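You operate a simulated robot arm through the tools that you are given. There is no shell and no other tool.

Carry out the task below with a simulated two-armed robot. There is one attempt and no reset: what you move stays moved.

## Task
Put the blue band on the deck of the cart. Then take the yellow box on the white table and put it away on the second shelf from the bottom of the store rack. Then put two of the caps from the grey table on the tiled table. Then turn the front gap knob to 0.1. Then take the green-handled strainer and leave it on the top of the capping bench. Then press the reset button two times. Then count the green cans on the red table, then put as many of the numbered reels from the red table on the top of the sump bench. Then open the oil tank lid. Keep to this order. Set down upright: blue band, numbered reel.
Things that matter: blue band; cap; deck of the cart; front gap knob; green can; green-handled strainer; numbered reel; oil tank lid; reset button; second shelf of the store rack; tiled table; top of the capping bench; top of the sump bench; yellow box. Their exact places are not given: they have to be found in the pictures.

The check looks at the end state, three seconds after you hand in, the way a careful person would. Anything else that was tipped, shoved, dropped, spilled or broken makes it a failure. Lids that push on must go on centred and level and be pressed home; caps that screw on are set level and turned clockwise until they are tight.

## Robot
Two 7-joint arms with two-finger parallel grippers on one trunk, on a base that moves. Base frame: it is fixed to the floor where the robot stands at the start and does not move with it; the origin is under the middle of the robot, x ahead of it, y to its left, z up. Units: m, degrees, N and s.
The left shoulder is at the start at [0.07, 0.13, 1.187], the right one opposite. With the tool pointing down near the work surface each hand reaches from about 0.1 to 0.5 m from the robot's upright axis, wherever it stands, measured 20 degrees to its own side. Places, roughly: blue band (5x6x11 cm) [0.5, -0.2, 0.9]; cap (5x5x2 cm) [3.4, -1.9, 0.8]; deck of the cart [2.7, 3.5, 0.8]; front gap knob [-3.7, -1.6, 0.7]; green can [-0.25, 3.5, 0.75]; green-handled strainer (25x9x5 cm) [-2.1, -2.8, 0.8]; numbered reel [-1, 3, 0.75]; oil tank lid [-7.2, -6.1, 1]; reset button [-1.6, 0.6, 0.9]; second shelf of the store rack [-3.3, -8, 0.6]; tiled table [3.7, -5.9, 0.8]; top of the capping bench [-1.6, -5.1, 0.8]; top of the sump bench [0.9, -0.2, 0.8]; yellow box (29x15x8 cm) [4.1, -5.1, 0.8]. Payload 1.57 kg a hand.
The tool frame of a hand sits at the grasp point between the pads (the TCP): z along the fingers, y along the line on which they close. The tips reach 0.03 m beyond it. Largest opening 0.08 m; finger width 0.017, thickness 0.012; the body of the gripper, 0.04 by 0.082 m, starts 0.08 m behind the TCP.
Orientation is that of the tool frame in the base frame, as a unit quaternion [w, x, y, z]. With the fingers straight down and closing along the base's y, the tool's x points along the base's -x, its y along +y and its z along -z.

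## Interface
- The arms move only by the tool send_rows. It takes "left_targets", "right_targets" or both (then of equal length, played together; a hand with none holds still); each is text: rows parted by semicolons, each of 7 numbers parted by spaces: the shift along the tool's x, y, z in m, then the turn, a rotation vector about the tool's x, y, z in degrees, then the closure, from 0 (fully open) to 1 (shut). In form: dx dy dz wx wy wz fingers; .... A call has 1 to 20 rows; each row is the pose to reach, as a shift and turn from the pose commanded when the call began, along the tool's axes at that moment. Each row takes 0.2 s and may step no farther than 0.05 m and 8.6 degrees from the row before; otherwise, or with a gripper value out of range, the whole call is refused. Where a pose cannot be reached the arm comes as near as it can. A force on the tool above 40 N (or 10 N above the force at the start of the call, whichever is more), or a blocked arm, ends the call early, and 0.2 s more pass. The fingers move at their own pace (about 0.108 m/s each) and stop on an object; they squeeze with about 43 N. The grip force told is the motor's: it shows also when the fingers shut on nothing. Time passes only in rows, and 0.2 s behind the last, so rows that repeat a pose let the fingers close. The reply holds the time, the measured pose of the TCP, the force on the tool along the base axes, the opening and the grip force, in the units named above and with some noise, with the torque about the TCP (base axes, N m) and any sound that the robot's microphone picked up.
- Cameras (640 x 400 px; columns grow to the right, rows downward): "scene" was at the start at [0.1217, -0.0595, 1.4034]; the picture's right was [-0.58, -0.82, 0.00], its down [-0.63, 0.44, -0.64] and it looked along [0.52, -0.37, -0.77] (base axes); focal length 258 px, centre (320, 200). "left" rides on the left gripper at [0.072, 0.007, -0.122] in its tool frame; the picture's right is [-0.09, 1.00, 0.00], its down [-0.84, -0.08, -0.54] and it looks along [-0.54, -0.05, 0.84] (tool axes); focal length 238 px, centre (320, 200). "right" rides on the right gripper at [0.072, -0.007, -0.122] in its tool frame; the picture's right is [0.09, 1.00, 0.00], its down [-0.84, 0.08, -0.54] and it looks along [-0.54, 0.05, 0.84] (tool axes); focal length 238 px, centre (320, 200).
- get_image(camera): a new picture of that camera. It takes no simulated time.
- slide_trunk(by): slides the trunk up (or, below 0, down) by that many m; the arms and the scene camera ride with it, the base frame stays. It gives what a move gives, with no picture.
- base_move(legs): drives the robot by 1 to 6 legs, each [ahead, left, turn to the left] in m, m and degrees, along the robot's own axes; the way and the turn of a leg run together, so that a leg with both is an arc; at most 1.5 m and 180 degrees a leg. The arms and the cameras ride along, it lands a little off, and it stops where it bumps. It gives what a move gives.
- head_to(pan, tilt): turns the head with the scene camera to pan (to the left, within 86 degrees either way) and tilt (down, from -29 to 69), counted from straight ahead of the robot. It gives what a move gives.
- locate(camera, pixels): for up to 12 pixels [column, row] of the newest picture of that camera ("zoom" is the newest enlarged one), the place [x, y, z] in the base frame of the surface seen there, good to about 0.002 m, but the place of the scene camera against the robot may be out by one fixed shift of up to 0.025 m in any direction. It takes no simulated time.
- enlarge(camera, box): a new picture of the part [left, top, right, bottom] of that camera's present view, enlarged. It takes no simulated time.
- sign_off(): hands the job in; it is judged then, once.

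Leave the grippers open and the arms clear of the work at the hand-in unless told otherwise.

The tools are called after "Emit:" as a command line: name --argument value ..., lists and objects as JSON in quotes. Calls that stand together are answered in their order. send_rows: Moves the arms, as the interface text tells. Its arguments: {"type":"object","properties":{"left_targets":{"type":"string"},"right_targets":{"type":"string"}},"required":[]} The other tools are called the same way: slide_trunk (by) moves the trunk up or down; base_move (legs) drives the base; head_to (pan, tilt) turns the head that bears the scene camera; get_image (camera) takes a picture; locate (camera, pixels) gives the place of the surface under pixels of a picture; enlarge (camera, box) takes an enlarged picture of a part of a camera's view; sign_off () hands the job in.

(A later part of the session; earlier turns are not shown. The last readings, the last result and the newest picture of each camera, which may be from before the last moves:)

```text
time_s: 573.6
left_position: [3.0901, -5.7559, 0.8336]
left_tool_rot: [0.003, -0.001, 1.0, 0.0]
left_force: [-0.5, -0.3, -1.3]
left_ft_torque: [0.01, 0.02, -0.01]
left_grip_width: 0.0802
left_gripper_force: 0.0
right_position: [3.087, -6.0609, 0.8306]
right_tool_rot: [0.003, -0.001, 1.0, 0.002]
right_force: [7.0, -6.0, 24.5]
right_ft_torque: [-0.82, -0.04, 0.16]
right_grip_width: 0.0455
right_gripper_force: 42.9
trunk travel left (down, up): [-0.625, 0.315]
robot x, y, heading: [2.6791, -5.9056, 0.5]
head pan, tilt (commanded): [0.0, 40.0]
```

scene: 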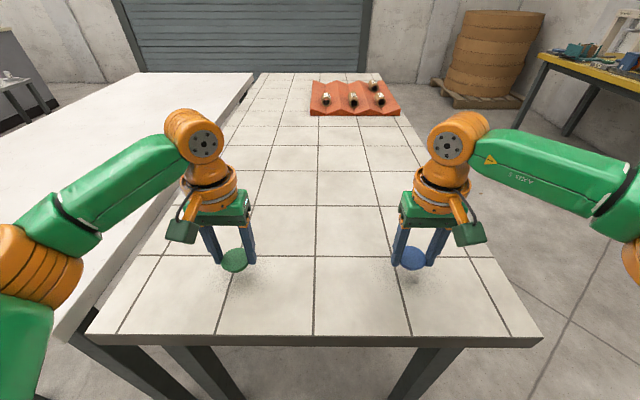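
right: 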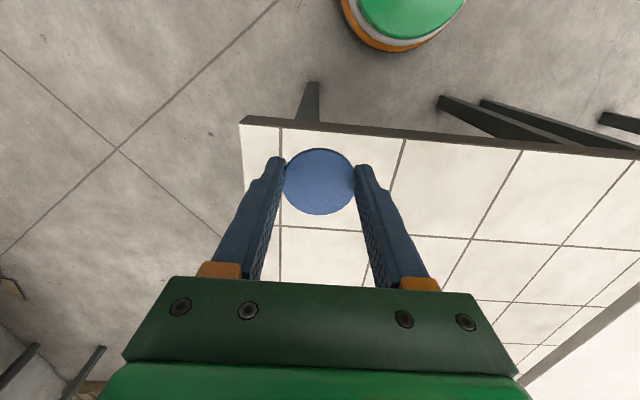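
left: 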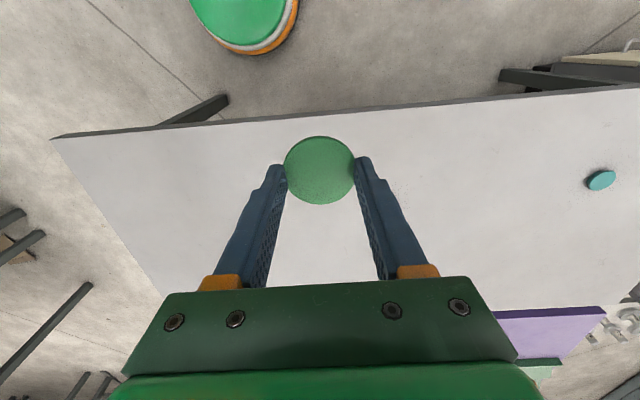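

Right cap touches now as well. I release it and raise both hands.

Emit:
send_rows --right_targets "0 0 -0.001 0 0 0 0.7; 0 0 -0.001 0 0 0 0.4; 0 0 -0.001 0 0 0 0; 0 0 -0.001 0 0 0 0; 0 0 -0.02 0 0 0 0; 0 0 -0.045 0 0 0 0; 0 0 -0.07 0 0 0 0; 0.03 -0.02 -0.09 0 0 0 0; 0.06 -0.04 -0.1 0 0 0 0; 0.1 -0.06 -0.1 0 0 0 0" --left_targets "0 0 0 0 0 0 0; 0 0 0 0 0 0 0; 0 0 0 0 0 0 0; 0 0 0 0 0 0 0; 0 0 -0.02 0 0 0 0; 0 0 -0.045 0 0 0 0; 0 0 -0.07 0 0 0 0; 0.03 0.02 -0.09 0 0 0 0; 0.06 0.04 -0.1 0 0 0 0; 0.1 0.06 -0.1 0 0 0 0"

Emit:
get_image --camera "scene"

```text
time_s: 575.8
left_position: [2.985, -5.6974, 0.9337]
left_tool_rot: [0.003, -0.002, 1.0, 0.002]
left_force: [-0.4, -0.8, 0.4]
left_ft_torque: [-0.01, -0.04, 0.0]
left_grip_width: 0.0799
left_gripper_force: 0.0
right_position: [2.9855, -6.1197, 0.9304]
right_tool_rot: [0.0, -0.001, 1.0, 0.002]
right_force: [0.7, -0.2, 0.7]
right_ft_torque: [0.0, -0.06, -0.01]
right_grip_width: 0.0798
right_gripper_force: 0.1
right hand out of reach, approached as far as the arm can: row 7
trunk travel left (down, up): [-0.625, 0.315]
robot x, y, heading: [2.6844, -5.9028, 0.6]
head pan, tilt (commanded): [0.0, 40.0]
```

```text
taken
```

scene: 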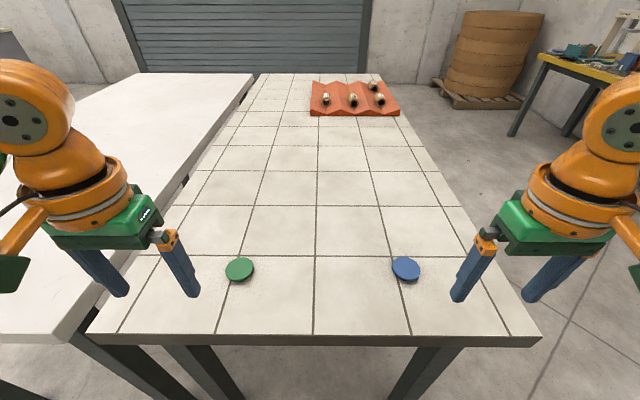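

Both caps lie flat on the tiled table. Next: the front gap knob at about (-3.7,-1.6). I raise the trunk, back away, drive north up the aisle to y≈-0.95 and face west.

Emit:
slide_trunk --by 0.2

Emit:
base_move --legs '[[-0.5, 0, 0], [0, 0, 90], [1.45, 0, 0], [1.45, 0, 0], [1.45, 0, 0], [0.55, 0, 0]]'

Emit:
base_move --legs '[[0, 0, 90]]'

Emit:
head_to --pan 0 --tilt 20

Emit:
get_image --camera "scene"

```text
time_s: 577.9
left_position: [2.9882, -5.6975, 1.1334]
left_tool_rot: [0.001, -0.001, 1.0, 0.001]
left_force: [-0.4, -0.4, -0.2]
left_ft_torque: [-0.01, -0.01, -0.01]
left_grip_width: 0.0801
left_gripper_force: 0.0
right_position: [2.9882, -6.121, 1.1289]
right_tool_rot: [-0.001, 0.0, 1.0, 0.0]
right_force: [0.9, 0.5, 0.7]
right_ft_torque: [-0.02, -0.02, -0.01]
right_grip_width: 0.08
right_gripper_force: 0.0
trunk travel left (down, up): [-0.825, 0.115]
robot x, y, heading: [2.6772, -5.9097, 0.2]
head pan, tilt (commanded): [0.0, 40.0]
```

```text
time_s: 607.8
left_position: [2.1005, -0.7055, 1.1337]
left_tool_rot: [0.001, -0.698, 0.716, 0.002]
left_force: [-0.2, -0.7, 1.2]
left_ft_torque: [0.04, 0.02, 0.0]
left_grip_width: 0.0801
left_gripper_force: 0.1
right_position: [2.5249, -0.7158, 1.1282]
right_tool_rot: [-0.002, -0.698, 0.716, 0.0]
right_force: [-0.3, 0.0, 0.6]
right_ft_torque: [-0.02, -0.01, 0.0]
right_grip_width: 0.08
right_gripper_force: 0.1
trunk travel left (down, up): [-0.825, 0.115]
robot x, y, heading: [2.3002, -1.0175, 88.8]
head pan, tilt (commanded): [0.0, 40.0]
```

```text
time_s: 612.1
left_position: [1.9882, -1.2264, 1.1332]
left_tool_rot: [0.002, 1.0, 0.0, 0.0]
left_force: [0.3, 0.4, -0.8]
left_ft_torque: [0.0, -0.01, 0.01]
left_grip_width: 0.0803
left_gripper_force: 0.0
right_position: [1.992, -0.8008, 1.1275]
right_tool_rot: [0.001, 1.0, -0.003, 0.001]
right_force: [-0.4, 0.0, 0.0]
right_ft_torque: [0.01, 0.03, -0.01]
right_grip_width: 0.0798
right_gripper_force: 0.1
trunk travel left (down, up): [-0.825, 0.115]
robot x, y, heading: [2.3013, -1.019, -179.7]
head pan, tilt (commanded): [0.0, 40.0]
```

```text
time_s: 612.9
left_position: [1.989, -1.2262, 1.1338]
left_tool_rot: [0.003, 1.0, 0.0, -0.001]
left_force: [1.0, 0.1, -0.1]
left_ft_torque: [0.02, -0.02, -0.03]
left_grip_width: 0.0798
left_gripper_force: 0.0
right_position: [1.9921, -0.8021, 1.1276]
right_tool_rot: [0.001, 1.0, -0.002, 0.001]
right_force: [0.7, -0.3, -0.5]
right_ft_torque: [0.0, -0.02, 0.0]
right_grip_width: 0.0802
right_gripper_force: 0.0
trunk travel left (down, up): [-0.825, 0.115]
robot x, y, heading: [2.299, -1.0164, -179.7]
head pan, tilt (commanded): [0.0, 20.0]
```

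```text
taken
```

scene: 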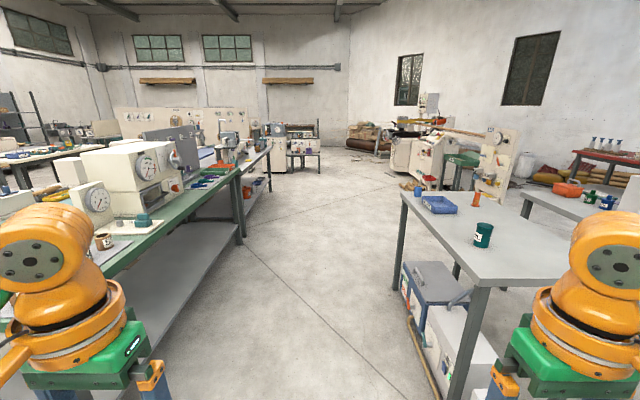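

Aisle ahead is wide. I check the things at the right bench's foot (about (420,340)) before driving west.

Emit:
locate --camera "scene" --pixels '[[405, 300], [410, 330], [435, 390], [398, 200], [240, 240], [160, 350], [265, 200], [320, 200], [300, 165]]'

Emit:
enlarge --camera "scene" --box '[200, 90, 440, 240]'

```text
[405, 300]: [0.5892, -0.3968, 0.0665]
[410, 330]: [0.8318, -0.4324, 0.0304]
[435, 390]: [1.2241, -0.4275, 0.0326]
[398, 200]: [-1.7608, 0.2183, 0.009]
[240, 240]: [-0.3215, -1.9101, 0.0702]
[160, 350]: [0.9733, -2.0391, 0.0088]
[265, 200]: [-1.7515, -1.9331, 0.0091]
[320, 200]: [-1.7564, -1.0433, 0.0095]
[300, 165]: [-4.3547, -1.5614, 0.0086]
```

```text
2.67 times, centred on (320, 165) of scene
```

zoom: 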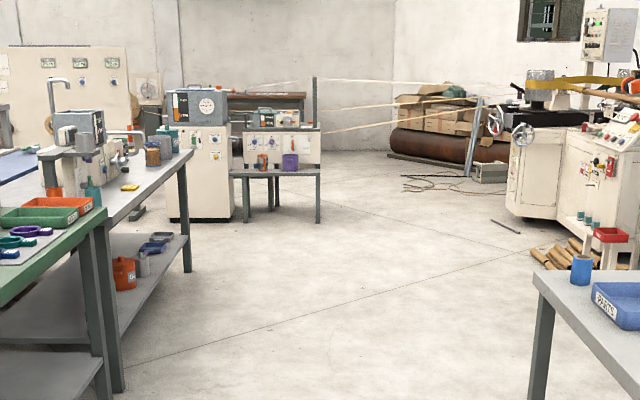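

The machines with dials are near (-3.7,-1.6). I drive 3.4 m west and look closely.

Emit:
base_move --legs '[[1.45, 0, -0.3], [1.45, 0, 0], [0.9, 0, 0]]'

Emit:
get_image --camera "scene"

Emit:
enlarge --camera "scene" --box '[150, 100, 400, 260]'

```text
time_s: 631.4
left_position: [-1.8351, -1.3588, 1.1346]
left_tool_rot: [0.002, 0.999, 0.032, -0.002]
left_force: [-0.2, 0.0, 0.0]
left_ft_torque: [-0.01, 0.01, 0.03]
left_grip_width: 0.0799
left_gripper_force: 0.1
right_position: [-1.8602, -0.9353, 1.1298]
right_tool_rot: [0.001, 1.0, 0.03, 0.001]
right_force: [0.3, -0.5, 0.2]
right_ft_torque: [0.01, 0.03, 0.03]
right_grip_width: 0.0801
right_gripper_force: 0.1
trunk travel left (down, up): [-0.825, 0.115]
robot x, y, heading: [-1.5334, -1.1371, -176.0]
head pan, tilt (commanded): [0.0, 20.0]
```

```text
taken
```

scene: 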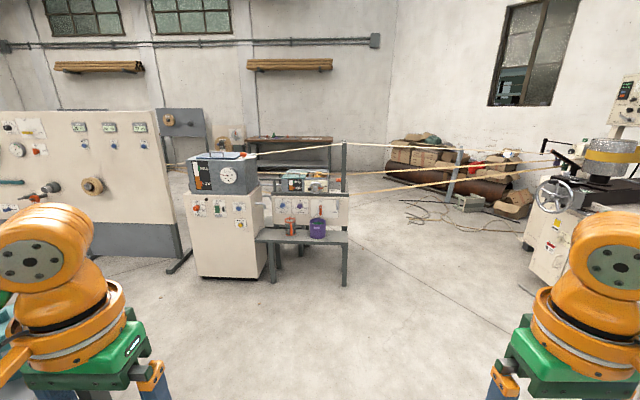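

```text
2.50 times, centred on (275, 180) of scene
```

zoom: 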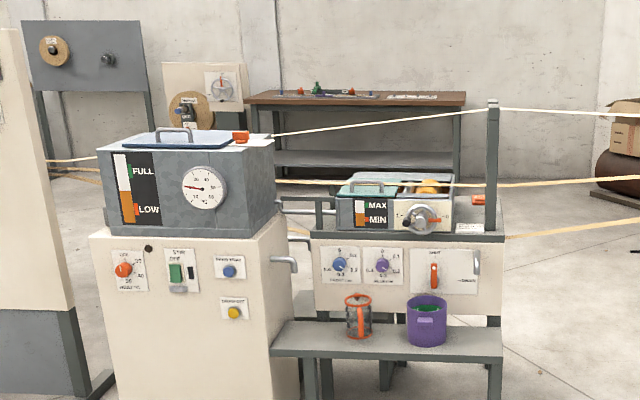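

I see two small dials (blue and purple) on the wax/glue machine's front at zoom (340,265) and (382,265), likely the gap knobs. I locate them and drive closer to read the labels.

Emit:
locate --camera "zoom" --pixels '[[340, 265], [382, 266], [434, 275], [125, 270], [320, 300], [400, 345], [500, 350], [270, 355], [490, 390], [280, 390]]'

```text
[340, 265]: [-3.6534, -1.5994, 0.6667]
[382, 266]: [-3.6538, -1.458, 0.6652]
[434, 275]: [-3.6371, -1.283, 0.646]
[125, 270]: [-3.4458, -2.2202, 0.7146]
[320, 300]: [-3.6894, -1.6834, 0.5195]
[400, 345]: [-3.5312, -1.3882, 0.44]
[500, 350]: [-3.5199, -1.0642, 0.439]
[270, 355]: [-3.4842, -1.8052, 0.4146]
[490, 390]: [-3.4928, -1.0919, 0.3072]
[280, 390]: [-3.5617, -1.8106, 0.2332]
```

The front gap knob should be the blue one at about (-3.65,-1.60,0.66). I drive about 0.9 m closer and read the scale.

Emit:
base_move --legs '[[0.9, 0.3, -4]]'

Emit:
head_to --pan 0 --tilt 30

Emit:
get_image --camera "scene"

Emit:
enlarge --camera "scene" --box '[280, 130, 440, 230]'

```text
time_s: 636.4
left_position: [-2.7581, -1.658, 1.1348]
left_tool_rot: [0.001, 1.0, -0.013, -0.001]
left_force: [0.0, 0.3, -0.2]
left_ft_torque: [-0.04, 0.0, 0.0]
left_grip_width: 0.08
left_gripper_force: 0.0
right_position: [-2.7462, -1.2345, 1.1286]
right_tool_rot: [0.001, 1.0, -0.012, 0.001]
right_force: [-0.6, -0.2, 0.0]
right_ft_torque: [0.02, 0.01, -0.02]
right_grip_width: 0.08
right_gripper_force: 0.0
trunk travel left (down, up): [-0.825, 0.115]
robot x, y, heading: [-2.4406, -1.4596, 178.8]
head pan, tilt (commanded): [0.0, 20.0]
```

```text
time_s: 637.2
left_position: [-2.7577, -1.6592, 1.1331]
left_tool_rot: [0.002, 1.0, -0.012, -0.001]
left_force: [0.1, 0.0, -0.7]
left_ft_torque: [-0.02, 0.0, 0.01]
left_grip_width: 0.08
left_gripper_force: 0.1
right_position: [-2.7466, -1.2342, 1.1281]
right_tool_rot: [0.0, 1.0, -0.012, 0.001]
right_force: [-0.7, -0.1, -0.2]
right_ft_torque: [-0.05, -0.01, -0.02]
right_grip_width: 0.0801
right_gripper_force: 0.1
trunk travel left (down, up): [-0.825, 0.115]
robot x, y, heading: [-2.4419, -1.4579, 178.9]
head pan, tilt (commanded): [0.0, 30.0]
```

```text
taken
```

scene: 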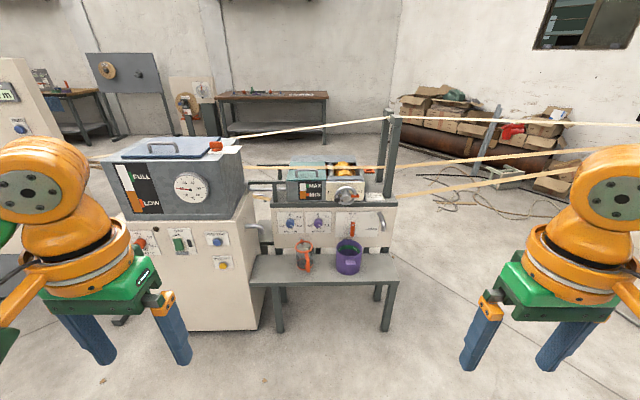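

```text
4.00 times, centred on (360, 180) of scene
```

zoom: 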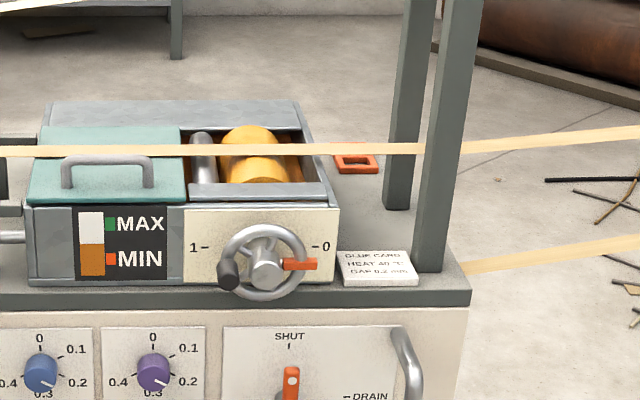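

I zoom on the two knobs to read labels and pointer positions.

Emit:
enlarge --camera "scene" --box '[270, 200, 366, 260]'

Emit:
locate --camera "zoom" --pixels '[[100, 100], [300, 100], [250, 250]]'

```text
6.67 times, centred on (318, 230) of scene
```

zoom: 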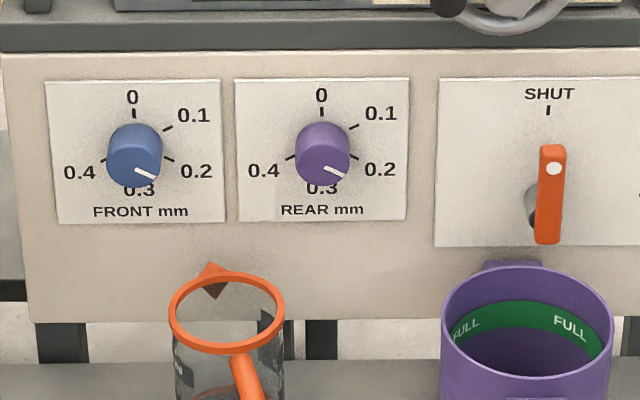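

```text
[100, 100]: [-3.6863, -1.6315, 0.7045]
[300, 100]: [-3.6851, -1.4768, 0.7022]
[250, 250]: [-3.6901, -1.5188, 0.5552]
```

The blue "FRONT mm" knob reads about 0.2 now (pointer about 120° clockwise from the top; marks are 60° apart). I must turn it to 0.1, i.e. about 60° counter-clockwise. I check the strands of tape, mug and panel positions before approaching.

Emit:
locate --camera "scene" --pixels '[[500, 161], [450, 120], [470, 186], [300, 167], [292, 225], [318, 222], [305, 243], [300, 255], [348, 243], [225, 239], [250, 228], [200, 240]]'

Emit:
enlarge --camera "scene" --box '[270, 205, 318, 235]'

```text
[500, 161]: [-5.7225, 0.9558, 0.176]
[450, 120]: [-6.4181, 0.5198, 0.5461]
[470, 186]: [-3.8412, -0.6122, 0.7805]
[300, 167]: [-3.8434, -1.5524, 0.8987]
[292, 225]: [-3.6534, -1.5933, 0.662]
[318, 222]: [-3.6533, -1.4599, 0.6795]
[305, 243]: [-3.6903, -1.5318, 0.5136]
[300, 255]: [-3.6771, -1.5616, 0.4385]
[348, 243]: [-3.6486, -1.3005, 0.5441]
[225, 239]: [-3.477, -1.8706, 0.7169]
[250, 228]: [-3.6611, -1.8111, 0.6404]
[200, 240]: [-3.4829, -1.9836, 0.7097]
```

```text
13.33 times, centred on (294, 220) of scene
```

zoom: 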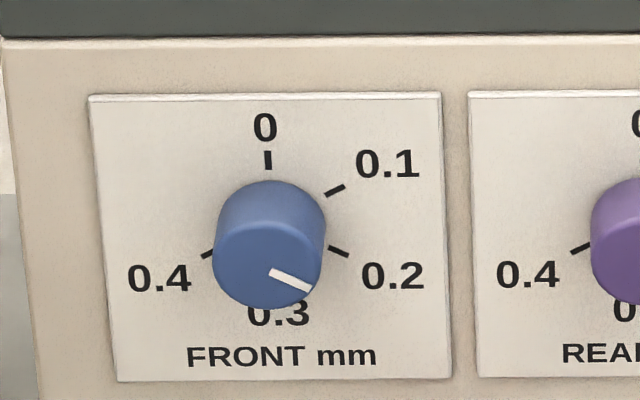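

Pointer is exactly at 0.2 (≈117°), the 0.1 mark is at ≈60°. Knob centre (true) ≈(-3.663,-1.591,0.654), 4.2 cm across, sticking out 3.4 cm. Here in free space I pitch the right hand forward and pull the left hand back.

Emit:
send_rows --right_targets "-0.022 -0.002 -0.011 0 -7.5 0 0; -0.044 -0.004 -0.022 0 -15 0 0; -0.066 -0.006 -0.033 0 -22.5 0 0; -0.088 -0.008 -0.044 0 -30 0 0; -0.11 -0.01 -0.055 0 -37.5 0 0; -0.132 -0.012 -0.066 0 -45 0 0; -0.154 -0.014 -0.077 0 -52.5 0 0; -0.176 -0.016 -0.088 0 -60 0 0; -0.198 -0.018 -0.099 0 -67.5 0 0; -0.22 -0.02 -0.11 0 -75 0 0; -0.24 -0.025 -0.12 0 -82.5 0 0; -0.26 -0.03 -0.13 0 -90 0 0; -0.26 -0.03 -0.13 0 -90 0 0" --left_targets "0.01 0.005 0 0 0 0 0; 0.02 0.01 0 0 0 0 0; 0.03 0.015 0 0 0 0 0; 0.04 0.02 0 0 0 0 0; 0.05 0.025 0 0 0 0 0; 0.06 0.03 0 0 0 0 0; 0.07 0.035 0 0 0 0 0; 0.08 0.04 0 0 0 0 0; 0.09 0.045 0 0 0 0 0; 0.1 0.05 0 0 0 0 0; 0.11 0.055 0 0 0 0 0; 0.12 0.06 0 0 0 0 0; 0.12 0.06 0 0 0 0 0"

Emit:
get_image --camera "scene"

```text
time_s: 640.0
left_position: [-2.6459, -1.7099, 1.1294]
left_tool_rot: [0.001, 1.0, -0.011, -0.001]
left_force: [0.1, -0.5, -1.5]
left_ft_torque: [-0.01, 0.0, -0.05]
left_grip_width: 0.0799
left_gripper_force: 0.1
left hand out of reach, approached as far as the arm can: row 11, 12, 13
right_position: [-3.0041, -1.1959, 1.259]
right_tool_rot: [-0.008, 0.707, -0.011, -0.707]
right_force: [0.2, 0.5, -0.2]
right_ft_torque: [-0.01, 0.02, -0.02]
right_grip_width: 0.0801
right_gripper_force: 0.0
trunk travel left (down, up): [-0.825, 0.115]
robot x, y, heading: [-2.4434, -1.4626, 179.0]
head pan, tilt (commanded): [0.0, 30.0]
```

```text
taken
```

scene: 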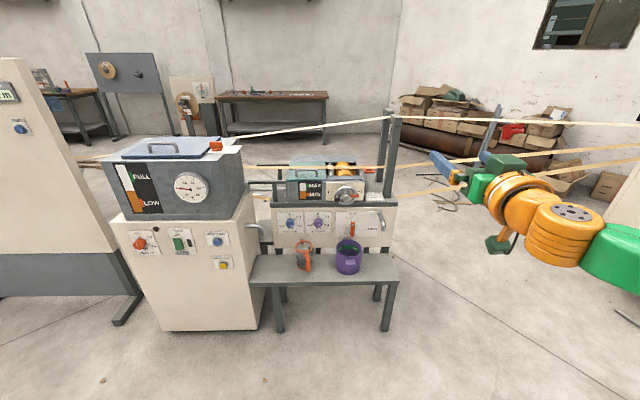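

Right hand points forward. I roll it +115° (camera toward upper left) to see if that is reachable.

Emit:
send_rows --right_targets "0 0 0 0 0 8.2 0; 0 0 0 0 0 16.4 0; 0 0 0 0 0 24.6 0; 0 0 0 0 0 32.8 0; 0 0 0 0 0 41 0; 0 0 0 0 0 49.2 0; 0 0 0 0 0 57.4 0; 0 0 0 0 0 65.6 0; 0 0 0 0 0 73.8 0; 0 0 0 0 0 82 0; 0 0 0 0 0 90.2 0; 0 0 0 0 0 98.4 0; 0 0 0 0 0 106.6 0; 0 0 0 0 0 114.8 0; 0 0 0 0 0 114.8 0"

Emit:
get_image --camera "right"

Emit:
get_image --camera "scene"

```text
time_s: 643.2
left_position: [-2.646, -1.7108, 1.1287]
left_tool_rot: [0.002, 1.0, -0.011, -0.001]
left_force: [0.2, -0.2, -0.4]
left_ft_torque: [0.03, 0.03, 0.0]
left_grip_width: 0.0803
left_gripper_force: 0.2
right_position: [-3.0059, -1.1983, 1.2581]
right_tool_rot: [-0.591, -0.372, 0.602, 0.387]
right_force: [-0.4, 0.2, -0.4]
right_ft_torque: [0.03, 0.0, 0.0]
right_grip_width: 0.0798
right_gripper_force: 0.0
trunk travel left (down, up): [-0.825, 0.115]
robot x, y, heading: [-2.4432, -1.4564, 179.0]
head pan, tilt (commanded): [0.0, 30.0]
```

```text
taken
```

right: 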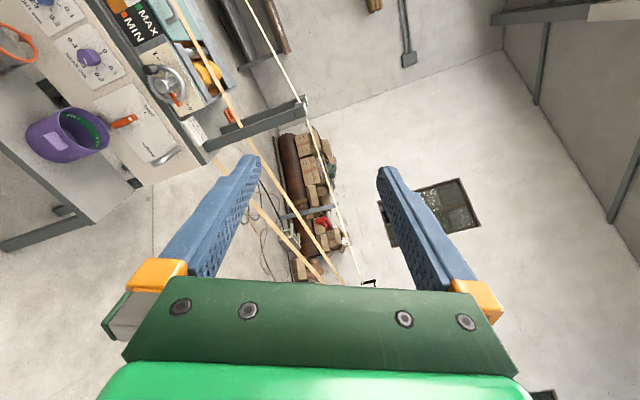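

```text
taken
```

scene: 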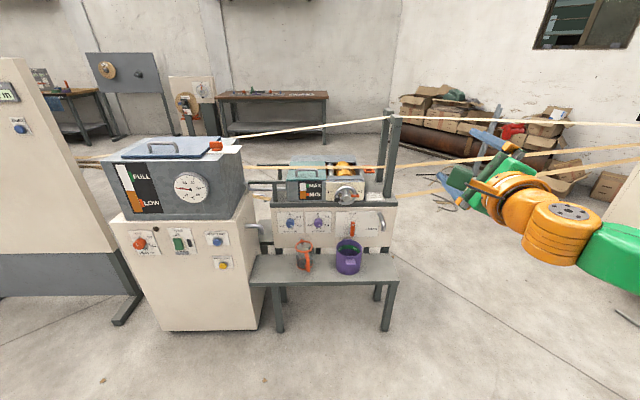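

The roll is reachable. I check the clearance to the cream board at the left before driving in.

Emit:
locate --camera "scene" --pixels '[[118, 322], [60, 200], [140, 293], [160, 325], [255, 325], [280, 330], [385, 328], [145, 240]]'

```text
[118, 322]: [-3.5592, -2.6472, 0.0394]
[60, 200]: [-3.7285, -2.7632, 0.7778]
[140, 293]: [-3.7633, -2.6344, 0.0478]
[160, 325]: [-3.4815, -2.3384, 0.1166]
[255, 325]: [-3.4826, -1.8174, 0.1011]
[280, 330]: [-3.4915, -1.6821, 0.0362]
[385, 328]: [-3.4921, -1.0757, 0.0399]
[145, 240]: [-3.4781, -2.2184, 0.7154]
```

Free. I drive 0.54 ahead and 0.38 left, then lower the trunk by 0.604 in two steps.

Emit:
base_move --legs '[[0.3, 0.38, 1.0], [0.22, 0, 0]]'

Emit:
slide_trunk --by -0.4

Emit:
slide_trunk --by -0.204

Emit:
get_image --camera "scene"

Emit:
get_image --camera "right"

```text
time_s: 647.3
left_position: [-3.1735, -2.0848, 1.1307]
left_tool_rot: [0.002, 1.0, -0.01, -0.004]
left_force: [0.5, 0.4, 0.3]
left_ft_torque: [0.0, 0.02, -0.03]
left_grip_width: 0.0799
left_gripper_force: 0.1
right_position: [-3.5332, -1.5766, 1.2603]
right_tool_rot: [-0.592, -0.374, 0.6, 0.387]
right_force: [0.2, 0.5, 0.3]
right_ft_torque: [0.0, 0.01, 0.01]
right_grip_width: 0.0802
right_gripper_force: 0.0
trunk travel left (down, up): [-0.825, 0.115]
robot x, y, heading: [-2.9752, -1.8343, 179.0]
head pan, tilt (commanded): [0.0, 30.0]
```

```text
time_s: 651.2
left_position: [-3.1739, -2.086, 0.7286]
left_tool_rot: [0.002, 1.0, -0.009, -0.001]
left_force: [0.1, 0.8, 0.2]
left_ft_torque: [-0.01, -0.02, 0.02]
left_grip_width: 0.0797
left_gripper_force: 0.0
right_position: [-3.5376, -1.5757, 0.8587]
right_tool_rot: [-0.592, -0.375, 0.6, 0.387]
right_force: [0.0, 0.7, -0.5]
right_ft_torque: [-0.01, -0.02, -0.02]
right_grip_width: 0.0799
right_gripper_force: 0.0
trunk travel left (down, up): [-0.425, 0.515]
robot x, y, heading: [-2.973, -1.8338, 179.2]
head pan, tilt (commanded): [0.0, 30.0]
```

```text
time_s: 653.4
left_position: [-3.1747, -2.0851, 0.5258]
left_tool_rot: [0.001, 1.0, -0.009, -0.001]
left_force: [0.2, -0.7, 0.5]
left_ft_torque: [-0.01, 0.0, 0.0]
left_grip_width: 0.0801
left_gripper_force: 0.0
right_position: [-3.5363, -1.5755, 0.6554]
right_tool_rot: [-0.592, -0.375, 0.6, 0.386]
right_force: [-0.3, -0.6, 0.6]
right_ft_torque: [0.0, 0.02, 0.01]
right_grip_width: 0.0798
right_gripper_force: 0.1
trunk travel left (down, up): [-0.221, 0.719]
robot x, y, heading: [-2.9686, -1.8369, 179.2]
head pan, tilt (commanded): [0.0, 30.0]
```

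```text
taken
```

scene: 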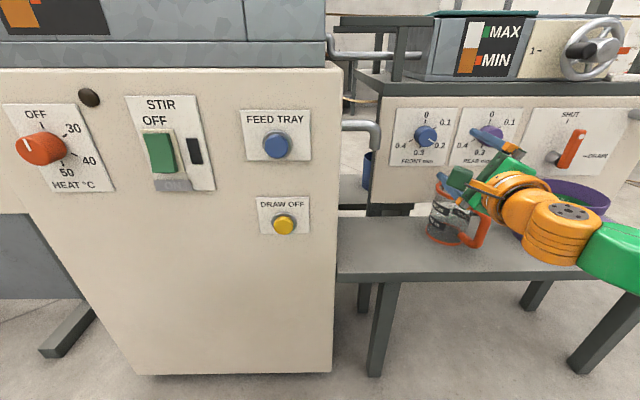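

```text
taken
```

right: 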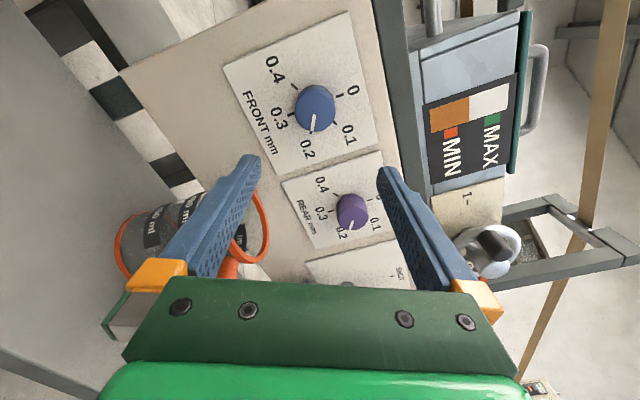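

The right camera sees the FRONT knob clearly at (315,105). I locate the knob's face and the jug.

Emit:
locate --camera "right" --pixels '[[315, 100], [300, 95], [332, 95], [316, 88], [316, 125], [280, 60], [345, 60], [250, 215], [215, 195], [150, 215], [125, 250]]'

Emit:
enlarge --camera "right" --box '[230, 30, 390, 180]'

```text
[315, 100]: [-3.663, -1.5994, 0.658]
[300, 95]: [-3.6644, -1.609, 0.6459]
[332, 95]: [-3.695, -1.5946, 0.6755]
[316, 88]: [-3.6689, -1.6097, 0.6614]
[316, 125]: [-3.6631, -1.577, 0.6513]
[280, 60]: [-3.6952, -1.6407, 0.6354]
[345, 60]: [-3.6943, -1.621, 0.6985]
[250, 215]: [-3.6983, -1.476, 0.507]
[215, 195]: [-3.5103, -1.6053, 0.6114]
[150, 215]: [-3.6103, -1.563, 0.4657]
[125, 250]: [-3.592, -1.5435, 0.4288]
```

```text
2.67 times, centred on (310, 105) of right
```

zoom: 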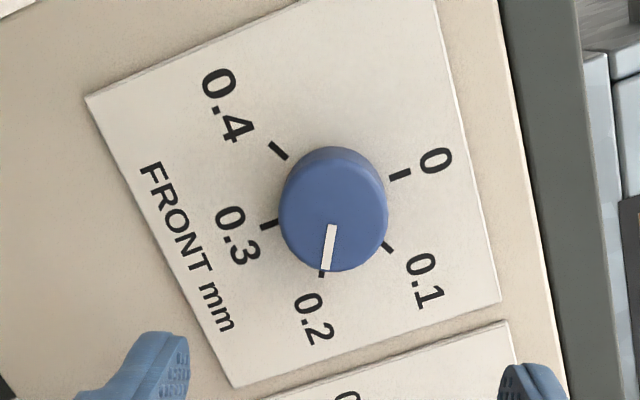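

Pointer exactly at 0.2. The knob's face centre is (-3.663,-1.5895,0.655). I align the hand and move forward so the fingers straddle the knob (tips 8 mm off the panel).

Emit:
send_rows --right_targets "0.0149 -0.0059 0 0 0 0 0; 0.0149 -0.0059 0.03 0 0 0 0; 0.0149 -0.0059 0.06 0 0 0 0; 0.0149 -0.0059 0.09 0 0 0 0; 0.0149 -0.0059 0.118 0 0 0 0; 0.0149 -0.0059 0.118 0 0 0 0"

Emit:
get_image --camera "right"

```text
time_s: 654.8
left_position: [-3.1748, -2.0858, 0.5266]
left_tool_rot: [0.002, 1.0, -0.009, -0.001]
left_force: [0.6, 0.8, 0.6]
left_ft_torque: [-0.05, -0.01, -0.01]
left_grip_width: 0.0799
left_gripper_force: 0.1
right_position: [-3.6272, -1.5846, 0.6532]
right_tool_rot: [-0.591, -0.375, 0.6, 0.387]
right_force: [-0.9, 0.4, 0.0]
right_ft_torque: [0.02, -0.01, 0.02]
right_grip_width: 0.08
right_gripper_force: 0.0
right hand out of reach, approached as far as the arm can: row 5, 6
trunk travel left (down, up): [-0.221, 0.719]
robot x, y, heading: [-2.9699, -1.8305, 179.4]
head pan, tilt (commanded): [0.0, 30.0]
```

```text
taken
```

right: 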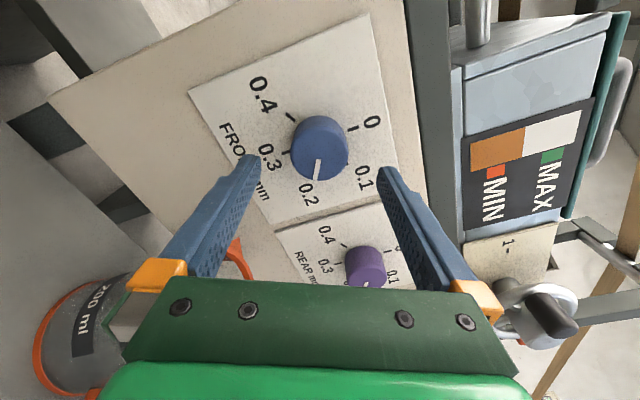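

The arm is 3 cm short; I will drive the base that bit. First I check the jug's height below the hand.

Emit:
locate --camera "right" --pixels '[[100, 283], [60, 310], [45, 350], [80, 330], [240, 255], [320, 140], [320, 165], [300, 148], [340, 148]]'

```text
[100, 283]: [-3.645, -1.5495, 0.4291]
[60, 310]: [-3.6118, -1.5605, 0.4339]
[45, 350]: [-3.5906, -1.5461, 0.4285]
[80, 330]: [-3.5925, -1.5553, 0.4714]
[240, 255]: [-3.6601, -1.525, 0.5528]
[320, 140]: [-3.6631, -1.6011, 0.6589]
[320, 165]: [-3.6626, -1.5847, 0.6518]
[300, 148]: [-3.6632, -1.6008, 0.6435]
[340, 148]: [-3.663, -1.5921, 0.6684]
```

The jug's rim is at 0.55, well below. Knob centre refined to (y -1.5935, z 0.6555). I drive 0.03 m ahead and correct the hand by 9 mm.

Emit:
base_move --legs '[[0.03, 0, 0]]'

Emit:
send_rows --right_targets "0.009 -0.0017 0 0 0 0 0; 0.009 -0.0017 0 0 0 0 0"

Emit:
get_image --camera "right"

```text
time_s: 655.6
left_position: [-3.205, -2.0858, 0.5249]
left_tool_rot: [0.002, 1.0, -0.01, -0.001]
left_force: [-0.6, 0.5, 0.0]
left_ft_torque: [0.02, -0.02, 0.04]
left_grip_width: 0.0803
left_gripper_force: 0.0
right_position: [-3.658, -1.5842, 0.6536]
right_tool_rot: [-0.592, -0.374, 0.601, 0.386]
right_force: [0.3, 0.3, -0.1]
right_ft_torque: [-0.01, -0.03, 0.04]
right_grip_width: 0.0803
right_gripper_force: 0.0
trunk travel left (down, up): [-0.221, 0.719]
robot x, y, heading: [-2.9982, -1.8334, 179.3]
head pan, tilt (commanded): [0.0, 30.0]
```

```text
time_s: 656.2
left_position: [-3.2044, -2.0853, 0.5258]
left_tool_rot: [0.002, 1.0, -0.01, 0.0]
left_force: [0.1, -0.4, 0.3]
left_ft_torque: [-0.03, 0.01, 0.01]
left_grip_width: 0.0801
left_gripper_force: 0.0
right_position: [-3.6558, -1.5925, 0.655]
right_tool_rot: [-0.592, -0.375, 0.6, 0.386]
right_force: [0.4, 0.3, 0.8]
right_ft_torque: [-0.03, 0.01, 0.01]
right_grip_width: 0.0798
right_gripper_force: 0.1
trunk travel left (down, up): [-0.221, 0.719]
robot x, y, heading: [-3.0, -1.8357, 179.2]
head pan, tilt (commanded): [0.0, 30.0]
```

```text
taken
```

right: 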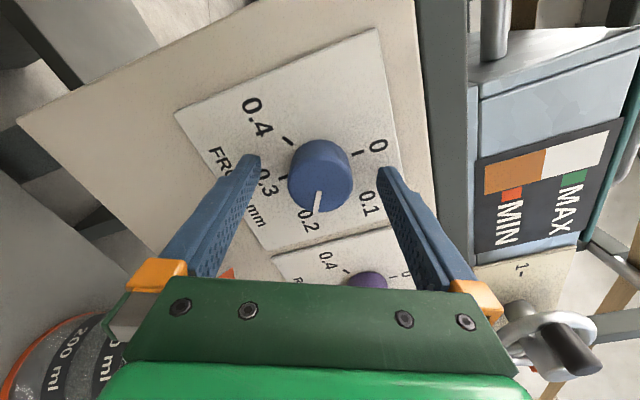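

The knob is centred between the fingers. I close on it.

Emit:
send_rows --right_targets "0 0 0 0 0 0 0.4; 0 0 0 0 0 0 0.8; 0 0 0 0 0 0 1; 0 0 0 0 0 0 1"

Emit:
get_image --camera "right"

```text
time_s: 657.2
left_position: [-3.2046, -2.0845, 0.5252]
left_tool_rot: [0.002, 1.0, -0.01, 0.0]
left_force: [0.0, 0.3, 0.1]
left_ft_torque: [0.0, -0.02, -0.02]
left_grip_width: 0.0799
left_gripper_force: 0.1
right_position: [-3.6549, -1.5908, 0.6558]
right_tool_rot: [-0.592, -0.375, 0.6, 0.386]
right_force: [-3.8, 2.7, 5.6]
right_ft_torque: [0.03, -0.66, 0.32]
right_grip_width: 0.0412
right_gripper_force: 44.7
trunk travel left (down, up): [-0.221, 0.719]
robot x, y, heading: [-3.0016, -1.8316, 179.2]
head pan, tilt (commanded): [0.0, 30.0]
```

```text
taken
```

right: 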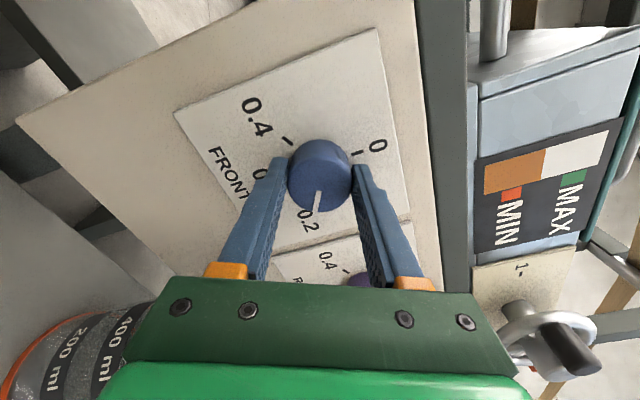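

Gripped firmly (41 mm). I turn it 60° counter-clockwise in 8 steps.

Emit:
send_rows --right_targets "0 0 0 0 0 -7.5 1; 0 0 0 0 0 -15 1; 0 0 0 0 0 -22.5 1; 0 0 0 0 0 -30 1; 0 0 0 0 0 -37.5 1; 0 0 0 0 0 -45 1; 0 0 0 0 0 -52.5 1; 0 0 0 0 0 -60 1; 0 0 0 0 0 -60 1"

Emit:
get_image --camera "right"

Emit:
enlarge --camera "scene" --box '[370, 80, 530, 180]'

```text
time_s: 659.2
left_position: [-3.2052, -2.0853, 0.5251]
left_tool_rot: [0.002, 1.0, -0.009, -0.001]
left_force: [-0.2, -0.7, 0.4]
left_ft_torque: [-0.04, -0.02, -0.01]
left_grip_width: 0.0804
left_gripper_force: 0.1
right_position: [-3.6554, -1.5913, 0.6549]
right_tool_rot: [-0.318, -0.626, 0.333, 0.629]
right_force: [20.0, -4.5, -17.1]
right_ft_torque: [-0.01, 0.49, 0.3]
right_grip_width: 0.0415
right_gripper_force: 45.2
trunk travel left (down, up): [-0.221, 0.719]
robot x, y, heading: [-3.0007, -1.8356, 179.0]
head pan, tilt (commanded): [0.0, 30.0]
```

```text
taken
```

right: 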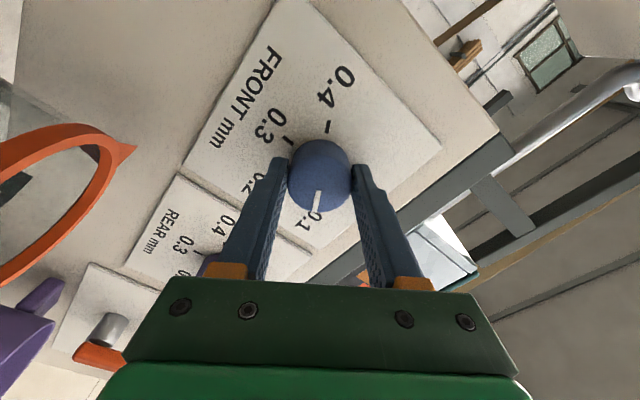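

```text
4.00 times, centred on (450, 130) of scene
```

zoom: 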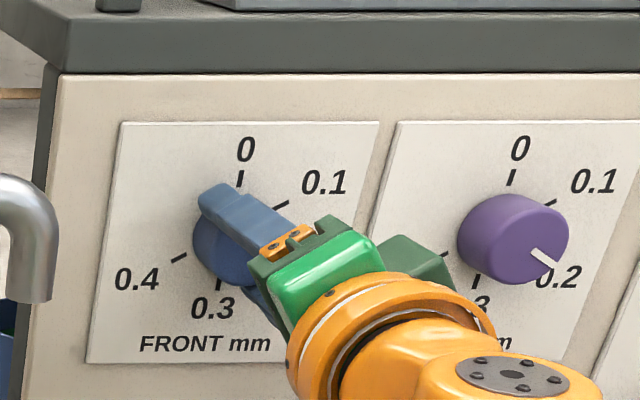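

The pointer now points at 0.1 in the hand view. I open the fingers and back off.

Emit:
send_rows --right_targets "0 0 0 0 0 -60 0.6; 0 0 0 0 0 -60 0.2; 0 0 0 0 0 -60 0; 0 0 0 0 0 -60 0"

```text
refused: row 1 steps farther than a row can; nothing moved
```

That would have been relative to the new pose; I resend without rotation.

Emit:
send_rows --right_targets "0 0 0 0 0 0 0.6; 0 0 0 0 0 0 0.2; 0 0 0 0 0 0 0; 0 0 0 0 0 0 0; 0 0 -0.03 0 0 0 0; 0 0 -0.06 0 0 0 0; 0 0 -0.09 0 0 0 0; 0 0 -0.12 0 0 0 0"

Emit:
get_image --camera "right"

Emit:
enlarge --camera "scene" --box '[370, 80, 530, 180]'

```text
time_s: 661.0
left_position: [-3.2056, -2.0863, 0.5247]
left_tool_rot: [0.002, 1.0, -0.01, -0.002]
left_force: [0.6, -0.2, -0.1]
left_ft_torque: [-0.01, -0.03, -0.01]
left_grip_width: 0.0802
left_gripper_force: 0.1
right_position: [-3.5358, -1.5959, 0.6545]
right_tool_rot: [-0.32, -0.625, 0.333, 0.63]
right_force: [0.6, 0.4, 0.2]
right_ft_torque: [0.01, 0.0, 0.0]
right_grip_width: 0.08
right_gripper_force: 0.2
trunk travel left (down, up): [-0.221, 0.719]
robot x, y, heading: [-2.9996, -1.8359, 179.1]
head pan, tilt (commanded): [0.0, 30.0]
```

```text
taken
```

right: 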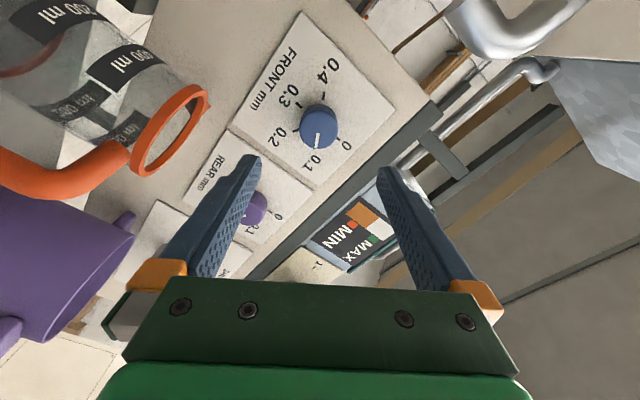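

```text
4.00 times, centred on (450, 130) of scene
```

zoom: 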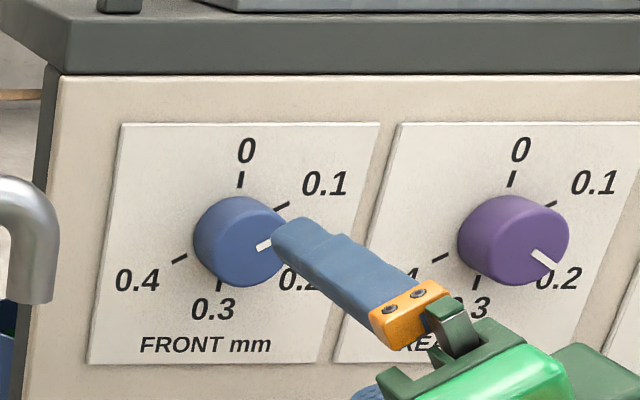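

Emit:
enlarge --camera "right" --box '[250, 60, 390, 190]'

```text
3.08 times, centred on (320, 125) of right
```

zoom: 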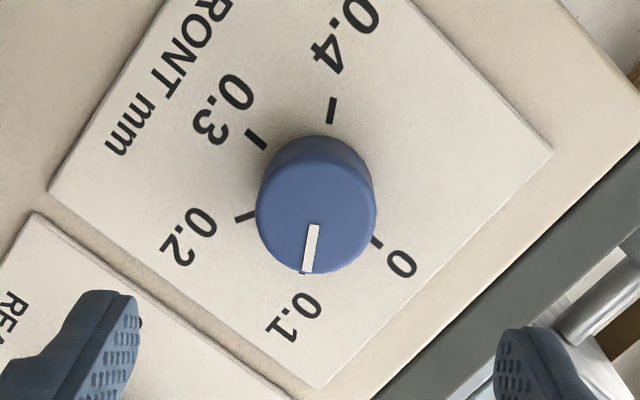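

The pointer sits on the 0.1 mark (within about 2°). Next the strainer at about (-2.1,-2.8). I back off 0.5 m, raise the trunk, and return the right hand to tool-down.

Emit:
base_move --legs '[[-0.5, 0, 0]]'

Emit:
slide_trunk --by 0.4

Emit:
slide_trunk --by 0.204

Emit:
send_rows --right_targets "0 0 0 0 0 -7.9 0; 0 0 0 0 0 -15.7 0; 0 0 0 0 0 -23.6 0; 0 0 0 0 0 -31.4 0; 0 0 0 0 0 -39.3 0; 0 0 0 0 0 -47.1 0; 0 0 0 0 0 -54.8 0; 0 0 0 0 0 -54.8 0"

Emit:
send_rows --right_targets "0.009 0 -0.018 0 7.5 0 0; 0.018 0 -0.036 0 15 0 0; 0.027 0 -0.055 0 22.5 0 0; 0.036 0 -0.074 0 30 0 0; 0.045 0 -0.092 0 37.5 0 0; 0.054 0 -0.11 0 45 0 0; 0.063 0 -0.128 0 52.5 0 0; 0.072 0 -0.147 0 60 0 0; 0.081 0 -0.165 0 67.5 0 0; 0.09 0 -0.183 0 75 0 0; 0.1 0 -0.2 0 82.5 0 0; 0.11 0 -0.22 0 90 0 0; 0.11 0 -0.22 0 90 0 0"

Emit:
head_to --pan 70 --tilt 25

Emit:
get_image --camera "scene"

```text
time_s: 663.9
left_position: [-2.708, -2.0922, 0.5248]
left_tool_rot: [0.001, 1.0, -0.012, -0.001]
left_force: [-0.2, 0.6, 0.7]
left_ft_torque: [0.01, 0.01, -0.01]
left_grip_width: 0.0802
left_gripper_force: 0.1
right_position: [-3.0365, -1.6019, 0.6563]
right_tool_rot: [-0.318, -0.624, 0.334, 0.631]
right_force: [0.3, 0.1, -0.6]
right_ft_torque: [-0.01, 0.01, -0.01]
right_grip_width: 0.08
right_gripper_force: 0.1
trunk travel left (down, up): [-0.221, 0.719]
robot x, y, heading: [-2.5039, -1.8418, 179.1]
head pan, tilt (commanded): [0.0, 30.0]
```

```text
time_s: 667.8
left_position: [-2.7068, -2.0925, 0.9252]
left_tool_rot: [0.002, 1.0, -0.012, -0.001]
left_force: [-0.6, 1.3, -0.5]
left_ft_torque: [0.04, -0.01, -0.04]
left_grip_width: 0.08
left_gripper_force: 0.1
right_position: [-3.0366, -1.6018, 1.0551]
right_tool_rot: [-0.318, -0.624, 0.334, 0.631]
right_force: [0.3, 0.5, 0.4]
right_ft_torque: [0.0, 0.03, 0.01]
right_grip_width: 0.0802
right_gripper_force: 0.0
trunk travel left (down, up): [-0.621, 0.319]
robot x, y, heading: [-2.5044, -1.8455, 178.9]
head pan, tilt (commanded): [0.0, 30.0]
```

```text
time_s: 670.0
left_position: [-2.708, -2.0912, 1.1293]
left_tool_rot: [0.002, 1.0, -0.013, 0.0]
left_force: [0.3, -0.1, -0.4]
left_ft_torque: [0.01, -0.02, -0.01]
left_grip_width: 0.0801
left_gripper_force: 0.1
right_position: [-3.0364, -1.6007, 1.2575]
right_tool_rot: [-0.317, -0.624, 0.334, 0.631]
right_force: [-0.5, 0.3, 0.1]
right_ft_torque: [0.0, 0.02, 0.05]
right_grip_width: 0.0802
right_gripper_force: 0.1
trunk travel left (down, up): [-0.825, 0.115]
robot x, y, heading: [-2.5015, -1.8412, 179.0]
head pan, tilt (commanded): [0.0, 30.0]
```

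```text
time_s: 671.8
left_position: [-2.7076, -2.0923, 1.1277]
left_tool_rot: [0.002, 1.0, -0.012, -0.001]
left_force: [-0.7, -0.7, 0.9]
left_ft_torque: [-0.04, 0.0, 0.02]
left_grip_width: 0.08
left_gripper_force: 0.0
right_position: [-3.0353, -1.6015, 1.259]
right_tool_rot: [-0.009, 0.707, -0.009, -0.707]
right_force: [-0.3, -0.3, -0.5]
right_ft_torque: [0.0, 0.03, -0.01]
right_grip_width: 0.0801
right_gripper_force: 0.1
trunk travel left (down, up): [-0.825, 0.115]
robot x, y, heading: [-2.5042, -1.8429, 178.8]
head pan, tilt (commanded): [0.0, 30.0]
```

```text
time_s: 674.6
left_position: [-2.7066, -2.0927, 1.1289]
left_tool_rot: [0.003, 1.0, -0.012, -0.001]
left_force: [-0.2, -0.1, -0.4]
left_ft_torque: [0.01, 0.03, 0.02]
left_grip_width: 0.08
left_gripper_force: 0.1
right_position: [-2.8155, -1.6078, 1.1489]
right_tool_rot: [0.001, 1.0, -0.014, 0.001]
right_force: [0.2, 0.3, -1.0]
right_ft_torque: [-0.01, -0.01, -0.04]
right_grip_width: 0.08
right_gripper_force: 0.1
trunk travel left (down, up): [-0.825, 0.115]
robot x, y, heading: [-2.5006, -1.8464, 178.8]
head pan, tilt (commanded): [0.0, 30.0]
```

```text
time_s: 676.0
left_position: [-2.7076, -2.0927, 1.1292]
left_tool_rot: [0.002, 1.0, -0.012, -0.001]
left_force: [0.3, -0.4, 0.1]
left_ft_torque: [-0.02, -0.04, -0.01]
left_grip_width: 0.08
left_gripper_force: 0.1
right_position: [-2.8165, -1.607, 1.149]
right_tool_rot: [0.0, 1.0, -0.013, 0.001]
right_force: [0.0, 0.1, -0.5]
right_ft_torque: [-0.01, 0.01, -0.01]
right_grip_width: 0.0799
right_gripper_force: 0.0
trunk travel left (down, up): [-0.825, 0.115]
robot x, y, heading: [-2.5022, -1.846, 179.0]
head pan, tilt (commanded): [70.0, 25.0]
```

```text
taken
```

scene: 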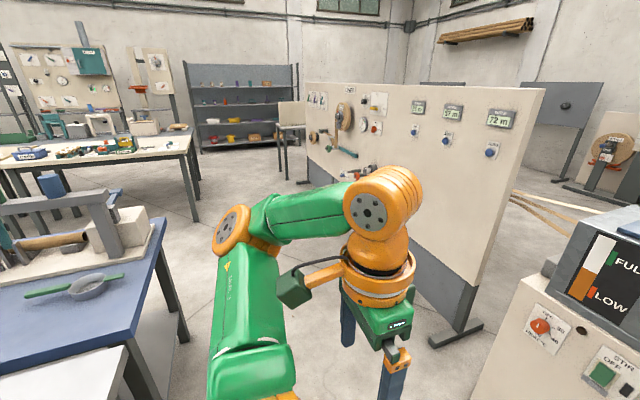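

I see the green-handled strainer at (85,285) on a blue-grey bench: green handle to the left, grey sieve to the right. I locate and zoom.

Emit:
enlarge --camera "scene" --box '[0, 190, 200, 350]'

Emit:
locate --camera "scene" --pixels '[[30, 294], [60, 289], [75, 285], [95, 285], [115, 276], [150, 255], [160, 220], [20, 320], [120, 340], [185, 330], [100, 240], [60, 240]]'

```text
2.50 times, centred on (100, 270) of scene
```

zoom: 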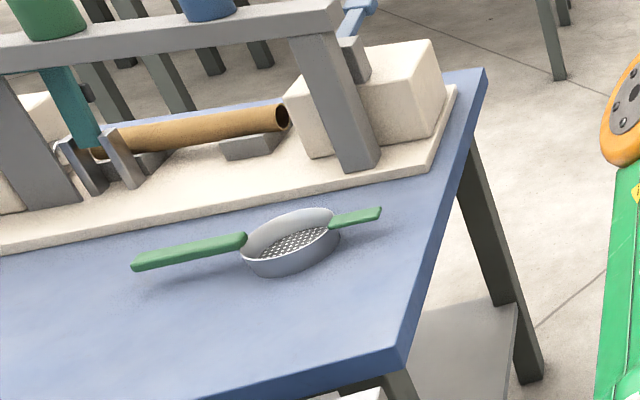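

```text
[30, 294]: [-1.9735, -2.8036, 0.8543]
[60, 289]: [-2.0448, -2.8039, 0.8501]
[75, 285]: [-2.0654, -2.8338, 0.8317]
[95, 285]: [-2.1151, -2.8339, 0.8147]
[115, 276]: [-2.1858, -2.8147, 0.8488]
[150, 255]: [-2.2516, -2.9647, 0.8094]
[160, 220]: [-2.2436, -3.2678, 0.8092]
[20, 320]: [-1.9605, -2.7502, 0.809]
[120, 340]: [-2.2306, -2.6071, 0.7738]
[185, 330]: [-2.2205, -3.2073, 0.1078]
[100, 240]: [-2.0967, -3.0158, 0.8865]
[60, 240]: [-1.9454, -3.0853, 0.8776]
```

The strainer lies at about (-2.11,-2.82): long green handle to the east (x -2.06…-1.93), z≈0.84. I turn around to face east and move to the bench's west end.

Emit:
base_move --legs '[[0, 0, -179], [-0.3, 0, 0], [0, -0.8, 0]]'

Emit:
head_to --pan -5 --tilt 40

Emit:
get_image --camera "scene"

Emit:
enlarge --camera "scene" --box '[220, 120, 420, 245]'

```text
time_s: 689.1
left_position: [-2.5742, -2.3829, 1.1291]
left_tool_rot: [0.001, -0.026, 1.0, 0.0]
left_force: [-0.6, -0.8, 0.8]
left_ft_torque: [0.01, 0.0, 0.04]
left_grip_width: 0.08
left_gripper_force: 0.1
right_position: [-2.4319, -2.859, 1.148]
right_tool_rot: [-0.001, -0.024, 1.0, 0.0]
right_force: [0.0, 0.3, 0.0]
right_ft_torque: [-0.01, 0.02, -0.02]
right_grip_width: 0.08
right_gripper_force: 0.1
trunk travel left (down, up): [-0.825, 0.115]
robot x, y, heading: [-2.7599, -2.6449, 3.3]
head pan, tilt (commanded): [70.0, 25.0]
```

```text
time_s: 690.6
left_position: [-2.5755, -2.384, 1.1288]
left_tool_rot: [0.001, -0.026, 1.0, 0.001]
left_force: [-0.3, 0.2, 0.5]
left_ft_torque: [0.01, 0.03, -0.02]
left_grip_width: 0.0798
left_gripper_force: 0.0
right_position: [-2.4296, -2.8594, 1.1491]
right_tool_rot: [-0.001, -0.025, 1.0, 0.001]
right_force: [-0.6, 0.1, 0.1]
right_ft_torque: [-0.04, -0.01, 0.0]
right_grip_width: 0.08
right_gripper_force: 0.1
trunk travel left (down, up): [-0.825, 0.115]
robot x, y, heading: [-2.7586, -2.6463, 3.3]
head pan, tilt (commanded): [-5.0, 40.0]
```

```text
taken
```

scene: 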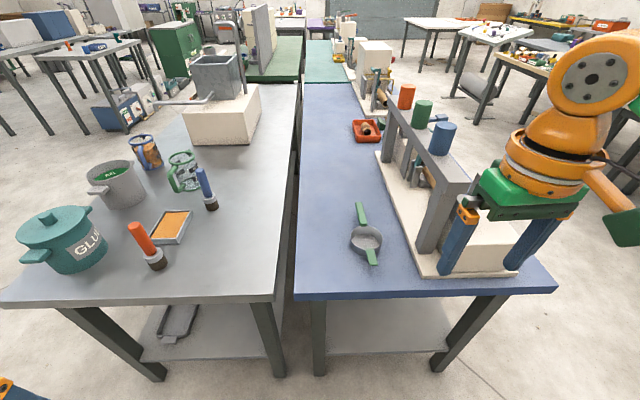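

```text
3.20 times, centred on (320, 182) of scene
```

zoom: 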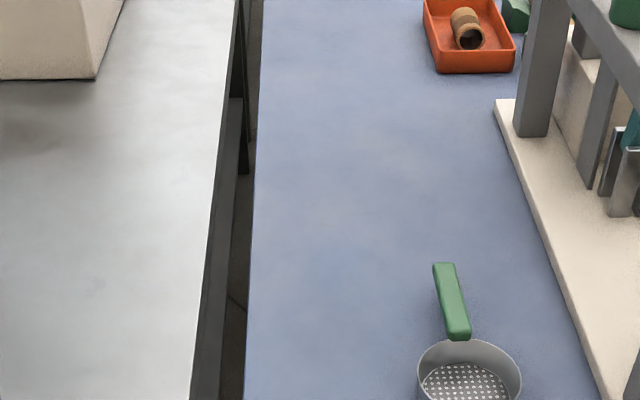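

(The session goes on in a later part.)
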